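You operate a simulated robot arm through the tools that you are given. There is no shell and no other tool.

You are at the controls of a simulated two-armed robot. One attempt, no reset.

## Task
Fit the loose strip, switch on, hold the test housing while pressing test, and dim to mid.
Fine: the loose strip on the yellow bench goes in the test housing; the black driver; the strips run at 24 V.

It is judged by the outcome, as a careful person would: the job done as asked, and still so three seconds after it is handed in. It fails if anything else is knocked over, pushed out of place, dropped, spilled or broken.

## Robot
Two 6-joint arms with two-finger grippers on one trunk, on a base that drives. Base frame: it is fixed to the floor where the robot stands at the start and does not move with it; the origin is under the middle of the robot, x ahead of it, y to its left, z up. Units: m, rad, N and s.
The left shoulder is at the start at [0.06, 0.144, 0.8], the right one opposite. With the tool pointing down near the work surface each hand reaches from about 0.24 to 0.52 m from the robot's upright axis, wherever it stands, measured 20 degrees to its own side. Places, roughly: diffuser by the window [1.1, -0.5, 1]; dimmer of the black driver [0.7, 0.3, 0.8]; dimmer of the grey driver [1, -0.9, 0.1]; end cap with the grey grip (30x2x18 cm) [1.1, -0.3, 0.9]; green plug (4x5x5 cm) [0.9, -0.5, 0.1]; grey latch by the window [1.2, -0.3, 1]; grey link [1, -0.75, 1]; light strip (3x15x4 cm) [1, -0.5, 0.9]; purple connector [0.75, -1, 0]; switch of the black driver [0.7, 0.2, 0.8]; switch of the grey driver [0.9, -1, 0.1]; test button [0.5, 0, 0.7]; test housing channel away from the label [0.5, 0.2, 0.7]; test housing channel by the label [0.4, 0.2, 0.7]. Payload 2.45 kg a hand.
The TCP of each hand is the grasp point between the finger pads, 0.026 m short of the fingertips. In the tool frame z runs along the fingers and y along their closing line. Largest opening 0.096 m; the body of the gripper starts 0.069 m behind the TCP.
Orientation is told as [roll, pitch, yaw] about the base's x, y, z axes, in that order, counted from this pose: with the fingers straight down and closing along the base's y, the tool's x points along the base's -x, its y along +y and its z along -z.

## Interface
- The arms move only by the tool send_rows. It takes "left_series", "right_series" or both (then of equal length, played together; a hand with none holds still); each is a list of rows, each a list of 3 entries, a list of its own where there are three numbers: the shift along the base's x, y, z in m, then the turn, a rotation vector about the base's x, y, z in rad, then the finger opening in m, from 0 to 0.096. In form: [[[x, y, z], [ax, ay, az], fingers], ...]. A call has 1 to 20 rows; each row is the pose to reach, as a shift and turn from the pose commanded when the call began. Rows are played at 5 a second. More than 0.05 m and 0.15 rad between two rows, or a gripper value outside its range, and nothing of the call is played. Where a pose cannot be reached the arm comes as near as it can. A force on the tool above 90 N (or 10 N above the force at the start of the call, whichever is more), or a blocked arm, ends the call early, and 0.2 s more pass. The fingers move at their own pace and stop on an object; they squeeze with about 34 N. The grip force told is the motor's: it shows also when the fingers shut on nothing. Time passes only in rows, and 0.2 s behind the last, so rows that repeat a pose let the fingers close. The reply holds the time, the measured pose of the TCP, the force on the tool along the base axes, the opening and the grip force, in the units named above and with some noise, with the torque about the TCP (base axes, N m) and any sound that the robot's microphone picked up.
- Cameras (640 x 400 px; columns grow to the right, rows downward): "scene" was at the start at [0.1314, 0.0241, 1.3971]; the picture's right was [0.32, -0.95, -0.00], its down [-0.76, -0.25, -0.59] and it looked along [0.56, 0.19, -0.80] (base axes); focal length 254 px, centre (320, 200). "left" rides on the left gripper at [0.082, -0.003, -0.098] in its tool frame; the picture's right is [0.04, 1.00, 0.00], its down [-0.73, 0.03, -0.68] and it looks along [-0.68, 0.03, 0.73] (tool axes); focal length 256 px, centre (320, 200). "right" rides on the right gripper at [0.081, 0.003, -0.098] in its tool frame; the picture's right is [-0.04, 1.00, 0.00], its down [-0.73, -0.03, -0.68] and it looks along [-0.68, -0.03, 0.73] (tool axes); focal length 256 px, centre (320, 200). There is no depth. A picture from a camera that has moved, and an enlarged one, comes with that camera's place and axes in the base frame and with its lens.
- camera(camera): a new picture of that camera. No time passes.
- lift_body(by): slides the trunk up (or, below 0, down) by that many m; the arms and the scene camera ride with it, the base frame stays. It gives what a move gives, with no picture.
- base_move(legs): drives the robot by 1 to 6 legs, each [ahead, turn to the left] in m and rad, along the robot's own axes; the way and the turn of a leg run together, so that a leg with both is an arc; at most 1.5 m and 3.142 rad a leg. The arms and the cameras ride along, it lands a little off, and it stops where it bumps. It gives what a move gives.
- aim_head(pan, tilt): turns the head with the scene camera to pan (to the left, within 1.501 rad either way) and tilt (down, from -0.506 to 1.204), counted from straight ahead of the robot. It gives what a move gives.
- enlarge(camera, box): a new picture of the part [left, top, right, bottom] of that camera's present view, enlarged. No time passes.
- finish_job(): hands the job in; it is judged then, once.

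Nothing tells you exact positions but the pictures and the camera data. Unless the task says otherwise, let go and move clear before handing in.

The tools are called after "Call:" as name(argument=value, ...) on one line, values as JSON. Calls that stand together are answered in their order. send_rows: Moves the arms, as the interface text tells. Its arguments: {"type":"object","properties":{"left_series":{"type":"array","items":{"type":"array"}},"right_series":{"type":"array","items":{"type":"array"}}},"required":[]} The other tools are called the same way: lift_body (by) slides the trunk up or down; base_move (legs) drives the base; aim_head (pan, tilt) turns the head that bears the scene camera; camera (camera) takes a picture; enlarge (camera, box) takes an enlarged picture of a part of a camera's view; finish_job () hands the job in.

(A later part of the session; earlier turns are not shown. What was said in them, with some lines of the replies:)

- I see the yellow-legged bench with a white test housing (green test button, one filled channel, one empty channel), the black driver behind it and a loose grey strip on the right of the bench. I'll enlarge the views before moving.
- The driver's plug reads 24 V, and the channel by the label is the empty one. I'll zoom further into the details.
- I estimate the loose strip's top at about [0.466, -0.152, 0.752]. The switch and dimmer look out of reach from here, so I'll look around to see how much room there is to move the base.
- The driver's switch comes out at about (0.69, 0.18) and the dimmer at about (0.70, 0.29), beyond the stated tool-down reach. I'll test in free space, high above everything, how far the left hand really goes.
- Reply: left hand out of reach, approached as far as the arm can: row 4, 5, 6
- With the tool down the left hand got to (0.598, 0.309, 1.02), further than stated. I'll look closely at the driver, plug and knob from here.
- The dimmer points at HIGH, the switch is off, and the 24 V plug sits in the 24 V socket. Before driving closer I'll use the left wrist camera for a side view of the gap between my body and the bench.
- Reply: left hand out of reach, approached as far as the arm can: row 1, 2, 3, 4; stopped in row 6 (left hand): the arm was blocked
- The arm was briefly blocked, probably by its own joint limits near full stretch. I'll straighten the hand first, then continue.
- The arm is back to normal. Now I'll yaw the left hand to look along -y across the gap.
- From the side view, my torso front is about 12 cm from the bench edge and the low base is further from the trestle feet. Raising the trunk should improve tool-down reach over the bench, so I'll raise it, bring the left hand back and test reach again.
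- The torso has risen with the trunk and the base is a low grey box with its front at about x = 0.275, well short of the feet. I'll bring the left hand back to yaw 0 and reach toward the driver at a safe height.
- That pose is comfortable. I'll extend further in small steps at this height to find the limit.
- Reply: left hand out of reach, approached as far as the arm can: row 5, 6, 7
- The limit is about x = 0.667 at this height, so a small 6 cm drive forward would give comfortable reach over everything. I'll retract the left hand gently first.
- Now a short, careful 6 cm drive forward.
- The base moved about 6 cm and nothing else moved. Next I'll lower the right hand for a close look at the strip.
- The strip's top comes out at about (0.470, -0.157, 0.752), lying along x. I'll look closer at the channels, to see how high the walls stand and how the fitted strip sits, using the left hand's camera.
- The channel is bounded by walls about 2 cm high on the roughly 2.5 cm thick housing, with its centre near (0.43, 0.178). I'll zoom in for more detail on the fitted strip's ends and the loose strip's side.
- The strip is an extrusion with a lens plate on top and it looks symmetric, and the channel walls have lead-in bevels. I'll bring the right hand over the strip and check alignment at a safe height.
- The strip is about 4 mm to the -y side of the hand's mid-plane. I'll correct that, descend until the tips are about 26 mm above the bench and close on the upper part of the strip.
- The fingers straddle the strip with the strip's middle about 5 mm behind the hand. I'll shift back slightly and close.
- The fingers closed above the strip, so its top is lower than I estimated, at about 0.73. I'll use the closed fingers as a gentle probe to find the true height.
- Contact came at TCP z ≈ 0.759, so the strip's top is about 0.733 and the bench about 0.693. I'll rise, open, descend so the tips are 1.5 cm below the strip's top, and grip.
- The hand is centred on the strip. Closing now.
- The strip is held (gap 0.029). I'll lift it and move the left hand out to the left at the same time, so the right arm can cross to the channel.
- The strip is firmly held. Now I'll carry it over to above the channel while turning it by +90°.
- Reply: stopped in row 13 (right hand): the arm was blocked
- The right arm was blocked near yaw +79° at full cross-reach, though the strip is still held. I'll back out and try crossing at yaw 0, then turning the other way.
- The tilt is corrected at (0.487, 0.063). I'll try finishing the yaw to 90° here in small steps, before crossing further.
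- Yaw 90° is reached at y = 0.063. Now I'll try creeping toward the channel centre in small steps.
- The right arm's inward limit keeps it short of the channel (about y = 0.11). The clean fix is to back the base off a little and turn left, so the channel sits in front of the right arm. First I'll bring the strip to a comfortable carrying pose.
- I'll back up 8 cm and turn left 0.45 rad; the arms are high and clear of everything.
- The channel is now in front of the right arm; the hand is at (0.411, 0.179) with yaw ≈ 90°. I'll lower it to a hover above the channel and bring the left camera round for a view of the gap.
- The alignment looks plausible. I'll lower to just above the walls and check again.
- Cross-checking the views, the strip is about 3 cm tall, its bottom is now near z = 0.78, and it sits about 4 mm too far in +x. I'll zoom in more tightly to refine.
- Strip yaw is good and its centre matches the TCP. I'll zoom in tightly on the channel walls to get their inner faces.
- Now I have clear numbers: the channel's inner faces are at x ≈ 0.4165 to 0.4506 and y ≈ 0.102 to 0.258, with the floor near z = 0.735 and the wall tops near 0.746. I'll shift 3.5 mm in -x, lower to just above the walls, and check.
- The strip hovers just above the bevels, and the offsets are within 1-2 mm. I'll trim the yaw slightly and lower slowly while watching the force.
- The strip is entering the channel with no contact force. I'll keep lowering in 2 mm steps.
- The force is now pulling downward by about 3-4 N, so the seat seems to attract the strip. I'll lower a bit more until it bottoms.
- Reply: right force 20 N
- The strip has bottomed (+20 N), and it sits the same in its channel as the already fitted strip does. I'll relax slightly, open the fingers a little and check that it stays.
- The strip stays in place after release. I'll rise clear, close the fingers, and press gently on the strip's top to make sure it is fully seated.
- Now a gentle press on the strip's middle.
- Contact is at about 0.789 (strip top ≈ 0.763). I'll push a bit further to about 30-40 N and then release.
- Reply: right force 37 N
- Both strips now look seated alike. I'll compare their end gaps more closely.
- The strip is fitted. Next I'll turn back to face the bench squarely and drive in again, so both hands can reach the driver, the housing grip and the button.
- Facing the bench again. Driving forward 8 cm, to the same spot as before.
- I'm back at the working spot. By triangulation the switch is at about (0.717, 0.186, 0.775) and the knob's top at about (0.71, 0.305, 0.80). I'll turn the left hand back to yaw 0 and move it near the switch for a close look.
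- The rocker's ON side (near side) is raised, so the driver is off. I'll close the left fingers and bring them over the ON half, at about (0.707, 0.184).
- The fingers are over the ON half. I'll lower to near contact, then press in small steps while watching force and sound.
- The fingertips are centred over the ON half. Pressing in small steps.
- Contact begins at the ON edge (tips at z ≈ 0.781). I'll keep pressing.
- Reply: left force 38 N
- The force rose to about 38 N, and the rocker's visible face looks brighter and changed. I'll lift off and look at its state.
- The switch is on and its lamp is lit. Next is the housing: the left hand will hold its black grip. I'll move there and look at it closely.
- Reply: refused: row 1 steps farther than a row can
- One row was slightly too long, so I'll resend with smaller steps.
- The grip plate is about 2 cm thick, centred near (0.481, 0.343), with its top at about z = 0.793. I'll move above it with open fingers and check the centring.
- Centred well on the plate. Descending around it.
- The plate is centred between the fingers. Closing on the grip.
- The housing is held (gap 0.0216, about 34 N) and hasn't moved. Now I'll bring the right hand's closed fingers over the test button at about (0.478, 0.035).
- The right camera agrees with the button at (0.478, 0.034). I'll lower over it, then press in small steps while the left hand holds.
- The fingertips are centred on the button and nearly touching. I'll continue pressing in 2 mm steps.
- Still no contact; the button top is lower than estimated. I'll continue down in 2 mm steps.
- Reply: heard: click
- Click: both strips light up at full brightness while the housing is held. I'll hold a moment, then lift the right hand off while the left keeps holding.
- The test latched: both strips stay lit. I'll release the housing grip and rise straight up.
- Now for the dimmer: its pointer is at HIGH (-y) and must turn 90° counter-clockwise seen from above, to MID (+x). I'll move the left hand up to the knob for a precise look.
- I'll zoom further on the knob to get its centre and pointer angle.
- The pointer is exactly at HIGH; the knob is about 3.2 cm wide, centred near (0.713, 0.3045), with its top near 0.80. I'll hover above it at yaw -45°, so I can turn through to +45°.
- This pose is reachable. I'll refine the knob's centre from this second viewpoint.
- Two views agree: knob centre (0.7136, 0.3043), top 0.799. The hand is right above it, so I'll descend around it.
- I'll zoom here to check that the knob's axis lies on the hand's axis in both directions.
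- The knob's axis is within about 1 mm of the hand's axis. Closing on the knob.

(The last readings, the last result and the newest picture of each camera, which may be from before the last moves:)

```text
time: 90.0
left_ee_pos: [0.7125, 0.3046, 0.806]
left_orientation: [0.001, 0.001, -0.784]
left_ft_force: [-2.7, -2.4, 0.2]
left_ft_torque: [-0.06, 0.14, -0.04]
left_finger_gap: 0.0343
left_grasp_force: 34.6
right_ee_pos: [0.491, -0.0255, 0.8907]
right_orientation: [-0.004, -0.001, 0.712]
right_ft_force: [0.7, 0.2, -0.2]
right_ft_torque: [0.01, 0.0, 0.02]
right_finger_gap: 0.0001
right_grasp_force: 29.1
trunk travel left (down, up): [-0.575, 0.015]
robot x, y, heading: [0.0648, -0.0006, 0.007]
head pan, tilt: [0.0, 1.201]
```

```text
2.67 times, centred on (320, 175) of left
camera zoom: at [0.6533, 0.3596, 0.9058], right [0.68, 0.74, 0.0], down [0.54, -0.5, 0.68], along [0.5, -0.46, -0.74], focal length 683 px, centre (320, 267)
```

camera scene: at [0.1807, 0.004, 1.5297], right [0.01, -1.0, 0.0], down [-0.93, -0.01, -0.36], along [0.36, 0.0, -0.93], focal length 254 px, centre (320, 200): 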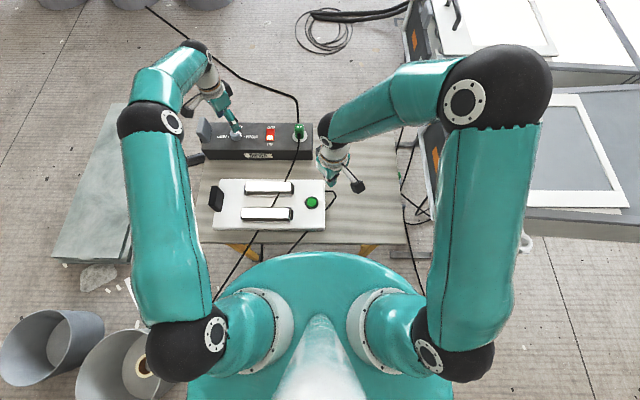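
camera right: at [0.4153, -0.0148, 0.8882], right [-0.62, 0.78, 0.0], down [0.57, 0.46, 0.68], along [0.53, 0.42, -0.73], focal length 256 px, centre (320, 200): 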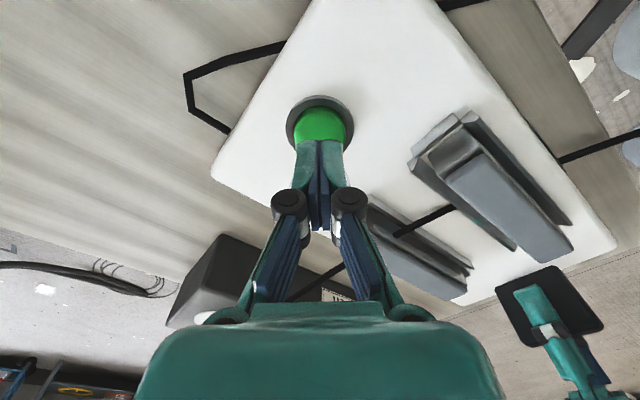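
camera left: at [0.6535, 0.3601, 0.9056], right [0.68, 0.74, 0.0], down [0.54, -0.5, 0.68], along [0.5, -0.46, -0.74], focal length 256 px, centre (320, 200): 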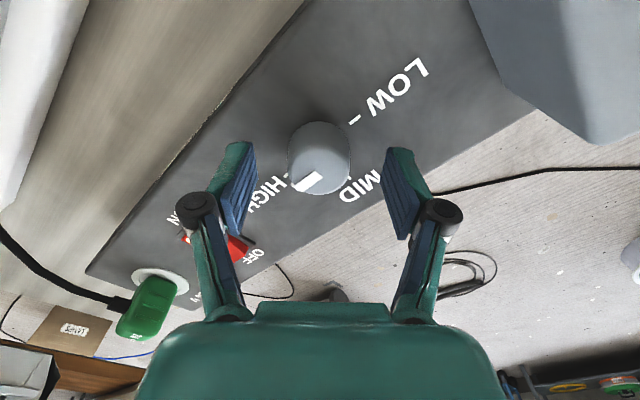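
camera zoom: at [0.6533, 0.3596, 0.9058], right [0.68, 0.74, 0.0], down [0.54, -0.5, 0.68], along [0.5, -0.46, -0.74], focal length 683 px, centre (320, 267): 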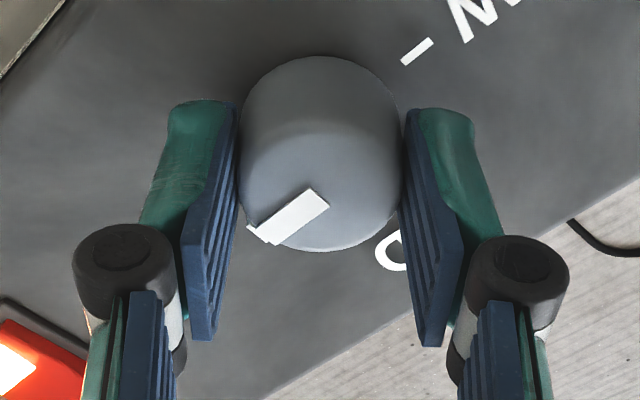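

Knob gripped (gap 0.034). I'll turn counter-clockwise a first part and check that the pointer follows.

Call:
send_rows(left_series=[[[0, 0, 0], [0, 0, 0.1], 0.02], [[0, 0, 0], [0, 0, 0.22], 0.02], [[0, 0, 0], [0, 0, 0.34], 0.02], [[0, 0, 0], [0, 0, 0.46], 0.02], [[0, 0, 0], [0, 0, 0.5], 0.02]])

Call:
enlarge(camera="left", box=[230, 100, 410, 250])

Call:
enlarge(camera="scene", box=[190, 90, 330, 240])

```text
time: 91.2
left_ee_pos: [0.7153, 0.3065, 0.8069]
left_orientation: [-0.001, 0.002, -0.282]
left_ft_force: [-0.4, 0.9, 0.3]
left_ft_torque: [0.06, -0.13, -0.03]
left_finger_gap: 0.034
left_grasp_force: 34.4
right_ee_pos: [0.4928, -0.0243, 0.8904]
right_orientation: [-0.004, 0.0, 0.711]
right_ft_force: [0.1, -0.6, -0.5]
right_ft_torque: [0.0, -0.02, -0.03]
right_finger_gap: 0.0
right_grasp_force: 28.2
trunk travel left (down, up): [-0.575, 0.015]
robot x, y, heading: [0.0615, 0.0023, 0.009]
head pan, tilt: [0.0, 1.201]
```

```text
2.67 times, centred on (320, 175) of left
camera zoom: at [0.6358, 0.3241, 0.9059], right [0.24, 0.97, 0.0], down [0.71, -0.18, 0.68], along [0.66, -0.16, -0.74], focal length 683 px, centre (320, 267)
```

zoom: 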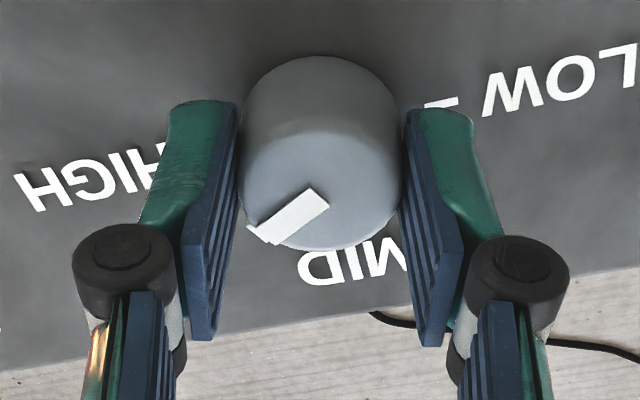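

```text
2.67 times, centred on (260, 165) of scene
camera zoom: at [0.1818, 0.0044, 1.5296], right [0.01, -1.0, 0.0], down [-0.93, -0.01, -0.36], along [0.36, 0.0, -0.93], focal length 676 px, centre (480, 293)
```

zoom: 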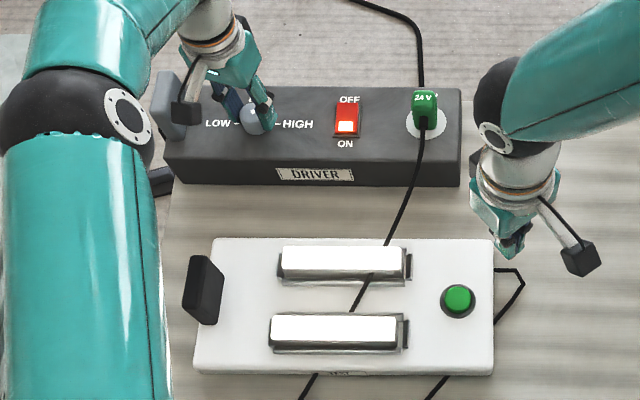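

The pointer follows the hand exactly. Continuing to a total of 90°.

Call:
send_rows(left_series=[[[0, 0, 0], [0, 0, 0.12], 0.02], [[0, 0, 0], [0, 0, 0.24], 0.02], [[0, 0, 0], [0, 0, 0.36], 0.02], [[0, 0, 0], [0, 0, 0.48], 0.02], [[0, 0, 0], [0, 0, 0.6], 0.02], [[0, 0, 0], [0, 0, 0.72], 0.02], [[0, 0, 0], [0, 0, 0.84], 0.02], [[0, 0, 0], [0, 0, 0.96], 0.02], [[0, 0, 0], [0, 0, 1.071], 0.02], [[0, 0, 0], [0, 0, 1.071], 0.02]])

Call:
camera(camera="left")

Call:
enlarge(camera="left", box=[230, 100, 410, 250])

Call:
enlarge(camera="scene", box=[190, 90, 330, 240])

```text
time: 93.4
left_ee_pos: [0.7134, 0.3058, 0.8077]
left_orientation: [0.003, 0.003, 0.788]
left_ft_force: [-0.3, 0.4, -0.1]
left_ft_torque: [0.38, -0.06, 0.0]
left_finger_gap: 0.0341
left_grasp_force: 34.3
right_ee_pos: [0.4913, -0.0231, 0.8895]
right_orientation: [-0.004, 0.0, 0.711]
right_ft_force: [-0.2, 0.3, -0.5]
right_ft_torque: [-0.02, 0.0, 0.01]
right_finger_gap: 0.0002
right_grasp_force: 27.8
trunk travel left (down, up): [-0.575, 0.015]
robot x, y, heading: [0.0623, -0.0019, 0.006]
head pan, tilt: [0.0, 1.201]
```

```text
taken
camera left: at [0.6594, 0.2451, 0.9067], right [-0.74, 0.68, 0.0], down [0.5, 0.54, 0.68], along [0.46, 0.5, -0.74], focal length 256 px, centre (320, 200)
```

left: 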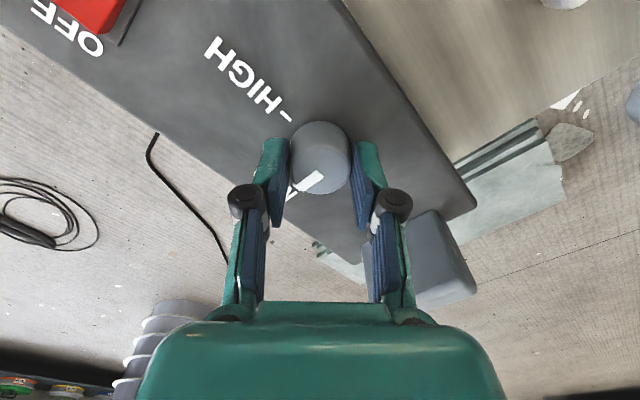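

```text
2.67 times, centred on (320, 175) of left
camera zoom: at [0.6594, 0.2451, 0.9067], right [-0.74, 0.68, 0.0], down [0.5, 0.54, 0.68], along [0.46, 0.5, -0.74], focal length 683 px, centre (320, 267)
```

zoom: 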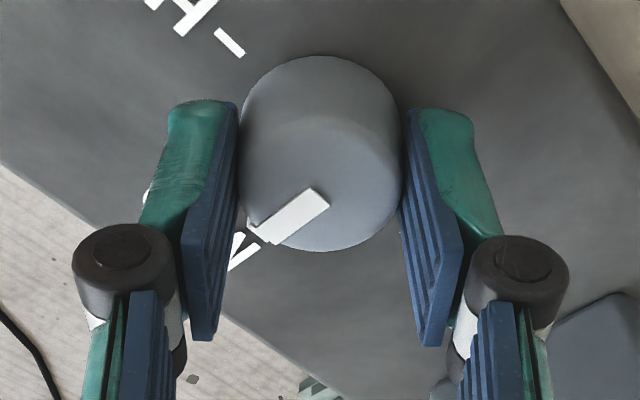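

```text
2.67 times, centred on (260, 165) of scene
camera zoom: at [0.1822, 0.0045, 1.5296], right [0.01, -1.0, 0.0], down [-0.93, -0.01, -0.36], along [0.36, 0.0, -0.93], focal length 676 px, centre (480, 293)
```

zoom: 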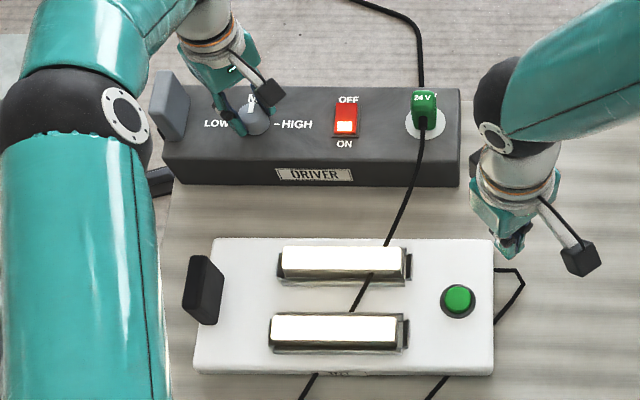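

The pointer has turned the full 90°, and the strips look slightly dimmer. I'll release the knob and rise straight up to check it.

Call:
send_rows(left_series=[[[0, 0, 0], [0, 0, 0], 0.045], [[0, 0, 0], [0, 0, 0], 0.06], [[0, 0, 0], [0, 0, 0], 0.07], [[0, 0, 0.02], [0, 0, 0], 0.07], [[0, 0, 0.05], [0, 0, 0], 0.07], [[0, 0, 0.09], [0, 0, 0], 0.07], [[-0.03, -0.02, 0.11], [0, 0, 0], 0.07], [[-0.06, -0.04, 0.12], [0, 0, 0], 0.07]])

Call:
camera(camera="left")

Call:
enlarge(camera="scene", box=[190, 90, 330, 240])

Call:
enlarge(camera="scene", box=[210, 105, 270, 155])

```text
time: 95.2
left_ee_pos: [0.6542, 0.2672, 0.9283]
left_orientation: [0.003, 0.001, 0.787]
left_ft_force: [-0.3, -0.2, -0.5]
left_ft_torque: [0.0, 0.01, -0.01]
left_finger_gap: 0.0699
left_grasp_force: 0.1
right_ee_pos: [0.4916, -0.0253, 0.8909]
right_orientation: [-0.004, -0.001, 0.712]
right_ft_force: [-0.6, -0.7, -0.8]
right_ft_torque: [0.02, -0.02, 0.02]
right_finger_gap: 0.0
right_grasp_force: 28.6
trunk travel left (down, up): [-0.575, 0.015]
robot x, y, heading: [0.063, 0.0045, 0.009]
head pan, tilt: [0.0, 1.201]
```

```text
taken
camera left: at [0.5983, 0.2057, 1.0277], right [-0.74, 0.68, 0.0], down [0.5, 0.54, 0.68], along [0.46, 0.5, -0.73], focal length 256 px, centre (320, 200)
```

left: 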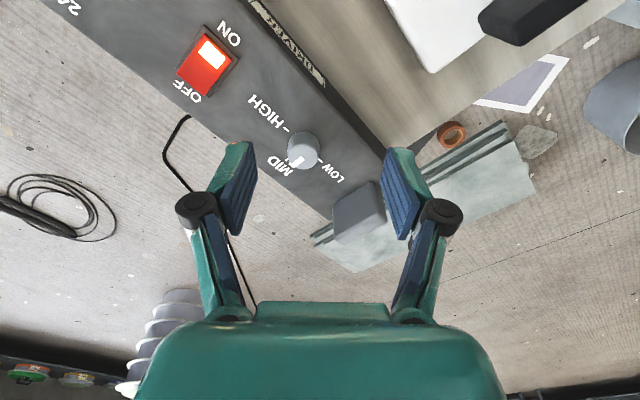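

```text
2.67 times, centred on (260, 165) of scene
camera zoom: at [0.1804, 0.0037, 1.5297], right [0.01, -1.0, 0.0], down [-0.93, -0.01, -0.36], along [0.36, 0.0, -0.93], focal length 676 px, centre (480, 293)
```

zoom: 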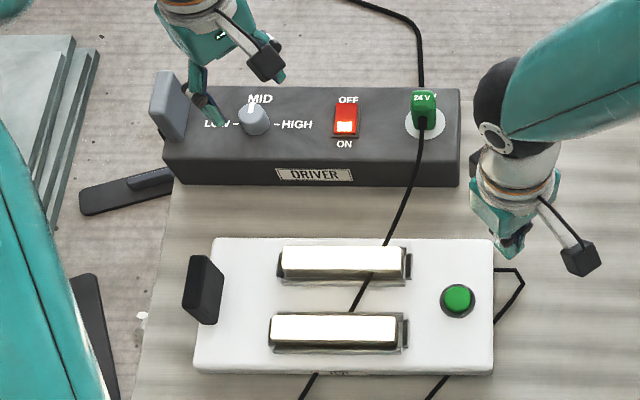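

```text
8.00 times, centred on (240, 130) of scene
camera zoom: at [0.1804, 0.0037, 1.5297], right [0.01, -1.0, 0.0], down [-0.93, -0.01, -0.36], along [0.36, 0.0, -0.93], focal length 2028 px, centre (960, 760)
```

zoom: 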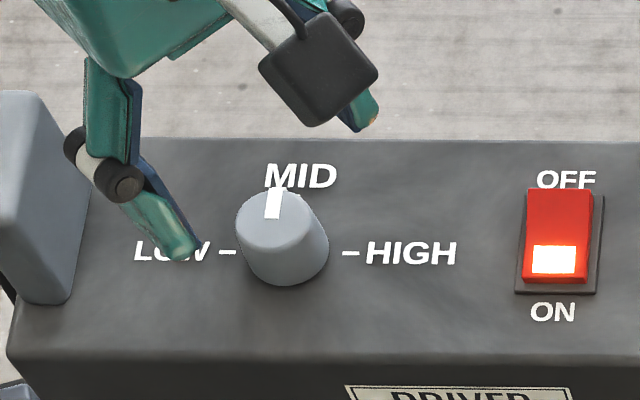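

The pointer is at MID. I'll check its exact angle with a zoom from the left camera.

Call:
enlarge(camera="left", box=[265, 115, 345, 195])

```text
5.00 times, centred on (305, 155) of left
camera zoom: at [0.5983, 0.2057, 1.0277], right [-0.74, 0.68, 0.0], down [0.5, 0.54, 0.68], along [0.46, 0.5, -0.73], focal length 1280 px, centre (395, 425)
```

zoom: 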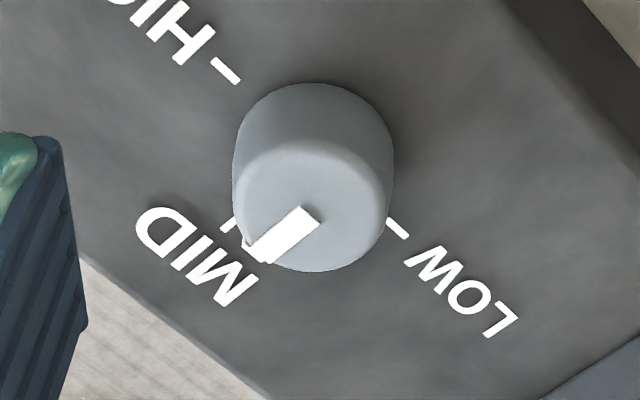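

The pointer lies within about 1-3° of the MID direction. Now I'll move both hands clear and do a final check.

Call:
send_rows(left_series=[[[-0.02, 0.01, 0.03], [0, 0, 0], 0.07], [[-0.05, 0.03, 0.06], [0, 0, 0], 0.07], [[-0.08, 0.05, 0.09], [0, 0, -0.1], 0.07], [[-0.11, 0.07, 0.11], [0, 0, -0.2], 0.07], [[-0.14, 0.1, 0.12], [0, 0, -0.3], 0.07], [[-0.17, 0.13, 0.12], [0, 0, -0.4], 0.07], [[-0.2, 0.16, 0.12], [0, 0, -0.5], 0.07]], right_series=[[[0, 0, 0.03], [0, 0, 0], 0.0], [[0, -0.01, 0.06], [0, 0, 0], 0.0], [[0, -0.03, 0.09], [0, 0, -0.1], 0.0], [[0, -0.05, 0.12], [0, 0, -0.2], 0.0], [[-0.01, -0.08, 0.14], [0, 0, -0.3], 0.0], [[-0.02, -0.11, 0.15], [0, 0, -0.4], 0.0], [[-0.03, -0.13, 0.15], [0, 0, -0.5], 0.0]])

Call:
camera(camera="scene")

Call:
enlarge(camera="scene", box=[190, 100, 340, 240])

Call:
camera(camera="left")

Call:
camera(camera="right")

```text
time: 96.8
left_ee_pos: [0.4513, 0.4262, 1.0497]
left_orientation: [0.002, 0.001, 0.284]
left_ft_force: [-0.3, 0.3, -0.2]
left_ft_torque: [-0.01, -0.02, 0.0]
left_finger_gap: 0.0701
left_grasp_force: 0.0
right_ee_pos: [0.458, -0.1566, 1.0414]
right_orientation: [-0.003, -0.002, 0.211]
right_ft_force: [0.2, 1.0, -0.1]
right_ft_torque: [-0.03, -0.08, -0.02]
right_finger_gap: 0.0002
right_grasp_force: 28.1
trunk travel left (down, up): [-0.575, 0.015]
robot x, y, heading: [0.0632, 0.0038, 0.006]
head pan, tilt: [0.0, 1.201]
```

```text
taken
camera scene: at [0.1789, 0.0039, 1.5299], right [0.01, -1.0, 0.0], down [-0.93, -0.01, -0.36], along [0.36, 0.0, -0.93], focal length 254 px, centre (320, 200)
```

scene: 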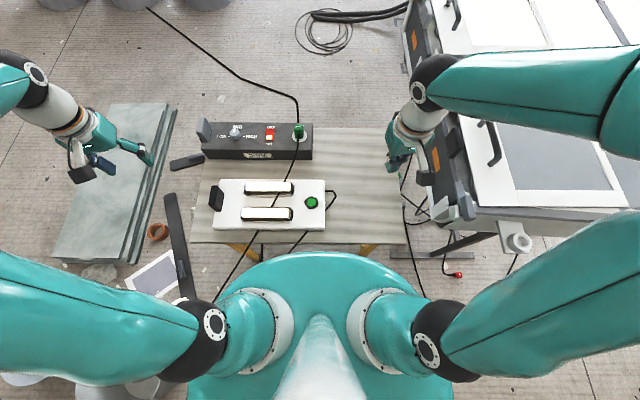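

```text
2.86 times, centred on (265, 170) of scene
camera zoom: at [0.1789, 0.0039, 1.5299], right [0.01, -1.0, 0.0], down [-0.93, -0.01, -0.36], along [0.36, 0.0, -0.93], focal length 724 px, centre (477, 286)
```

zoom: 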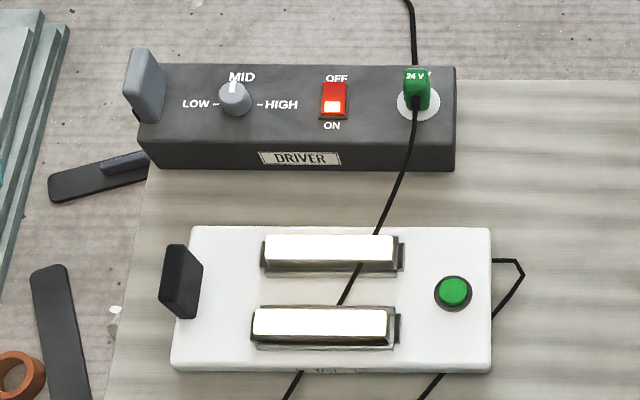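

```text
taken
camera left: at [0.3744, 0.3984, 1.1474], right [-0.32, 0.95, 0.0], down [0.7, 0.23, 0.68], along [0.64, 0.22, -0.73], focal length 256 px, centre (320, 200)
```

left: 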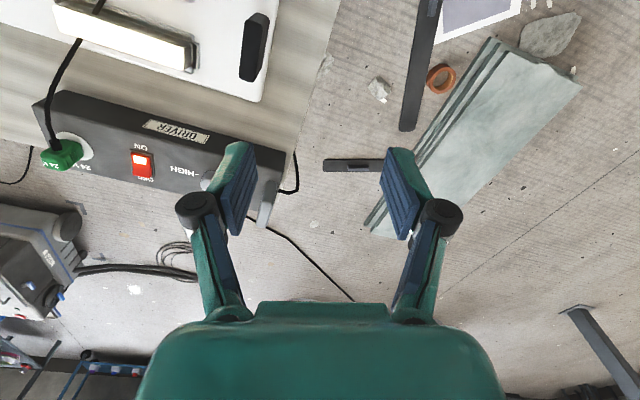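

```text
taken
camera right: at [0.3782, -0.1691, 1.1384], right [-0.17, 0.99, 0.0], down [0.72, 0.13, 0.68], along [0.67, 0.11, -0.73], focal length 256 px, centre (320, 200)
```

right: 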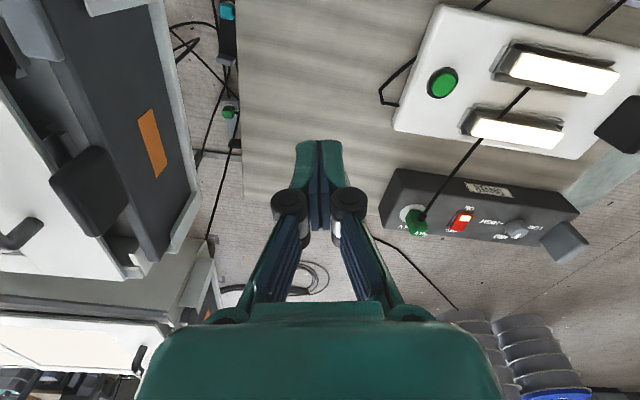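

Everything reads as asked. The loose strip is in the test housing, the black driver is on, both strips are lit after the held test press, and the dimmer is at MID. Both hands are clear and nothing else has moved, so I'm handing in the job.

Call:
finish_job()

```text
The job is handed in.
```

The job is done and handed in. The verdict hasn't come back, so this is what I saw on the last check.

- **Strip:** the loose strip sits in the test housing's channel by the label, pressed home. It is 2–3 mm off-centre toward the grip end, but at the same height as the strip that was already fitted.
- **Switch:** the black driver is on and its lamp is lit. Its plug and socket both read 24 V.
- **Test:** the left hand held the housing by its black grip while the right pressed test. There was a click, and both strips lit and stayed lit.
- **Dimmer:** I turned the knob from HIGH to MID. The pointer is within about 3° of the MID mark.

Nothing else was moved or knocked over, and both hands are clear of the bench.
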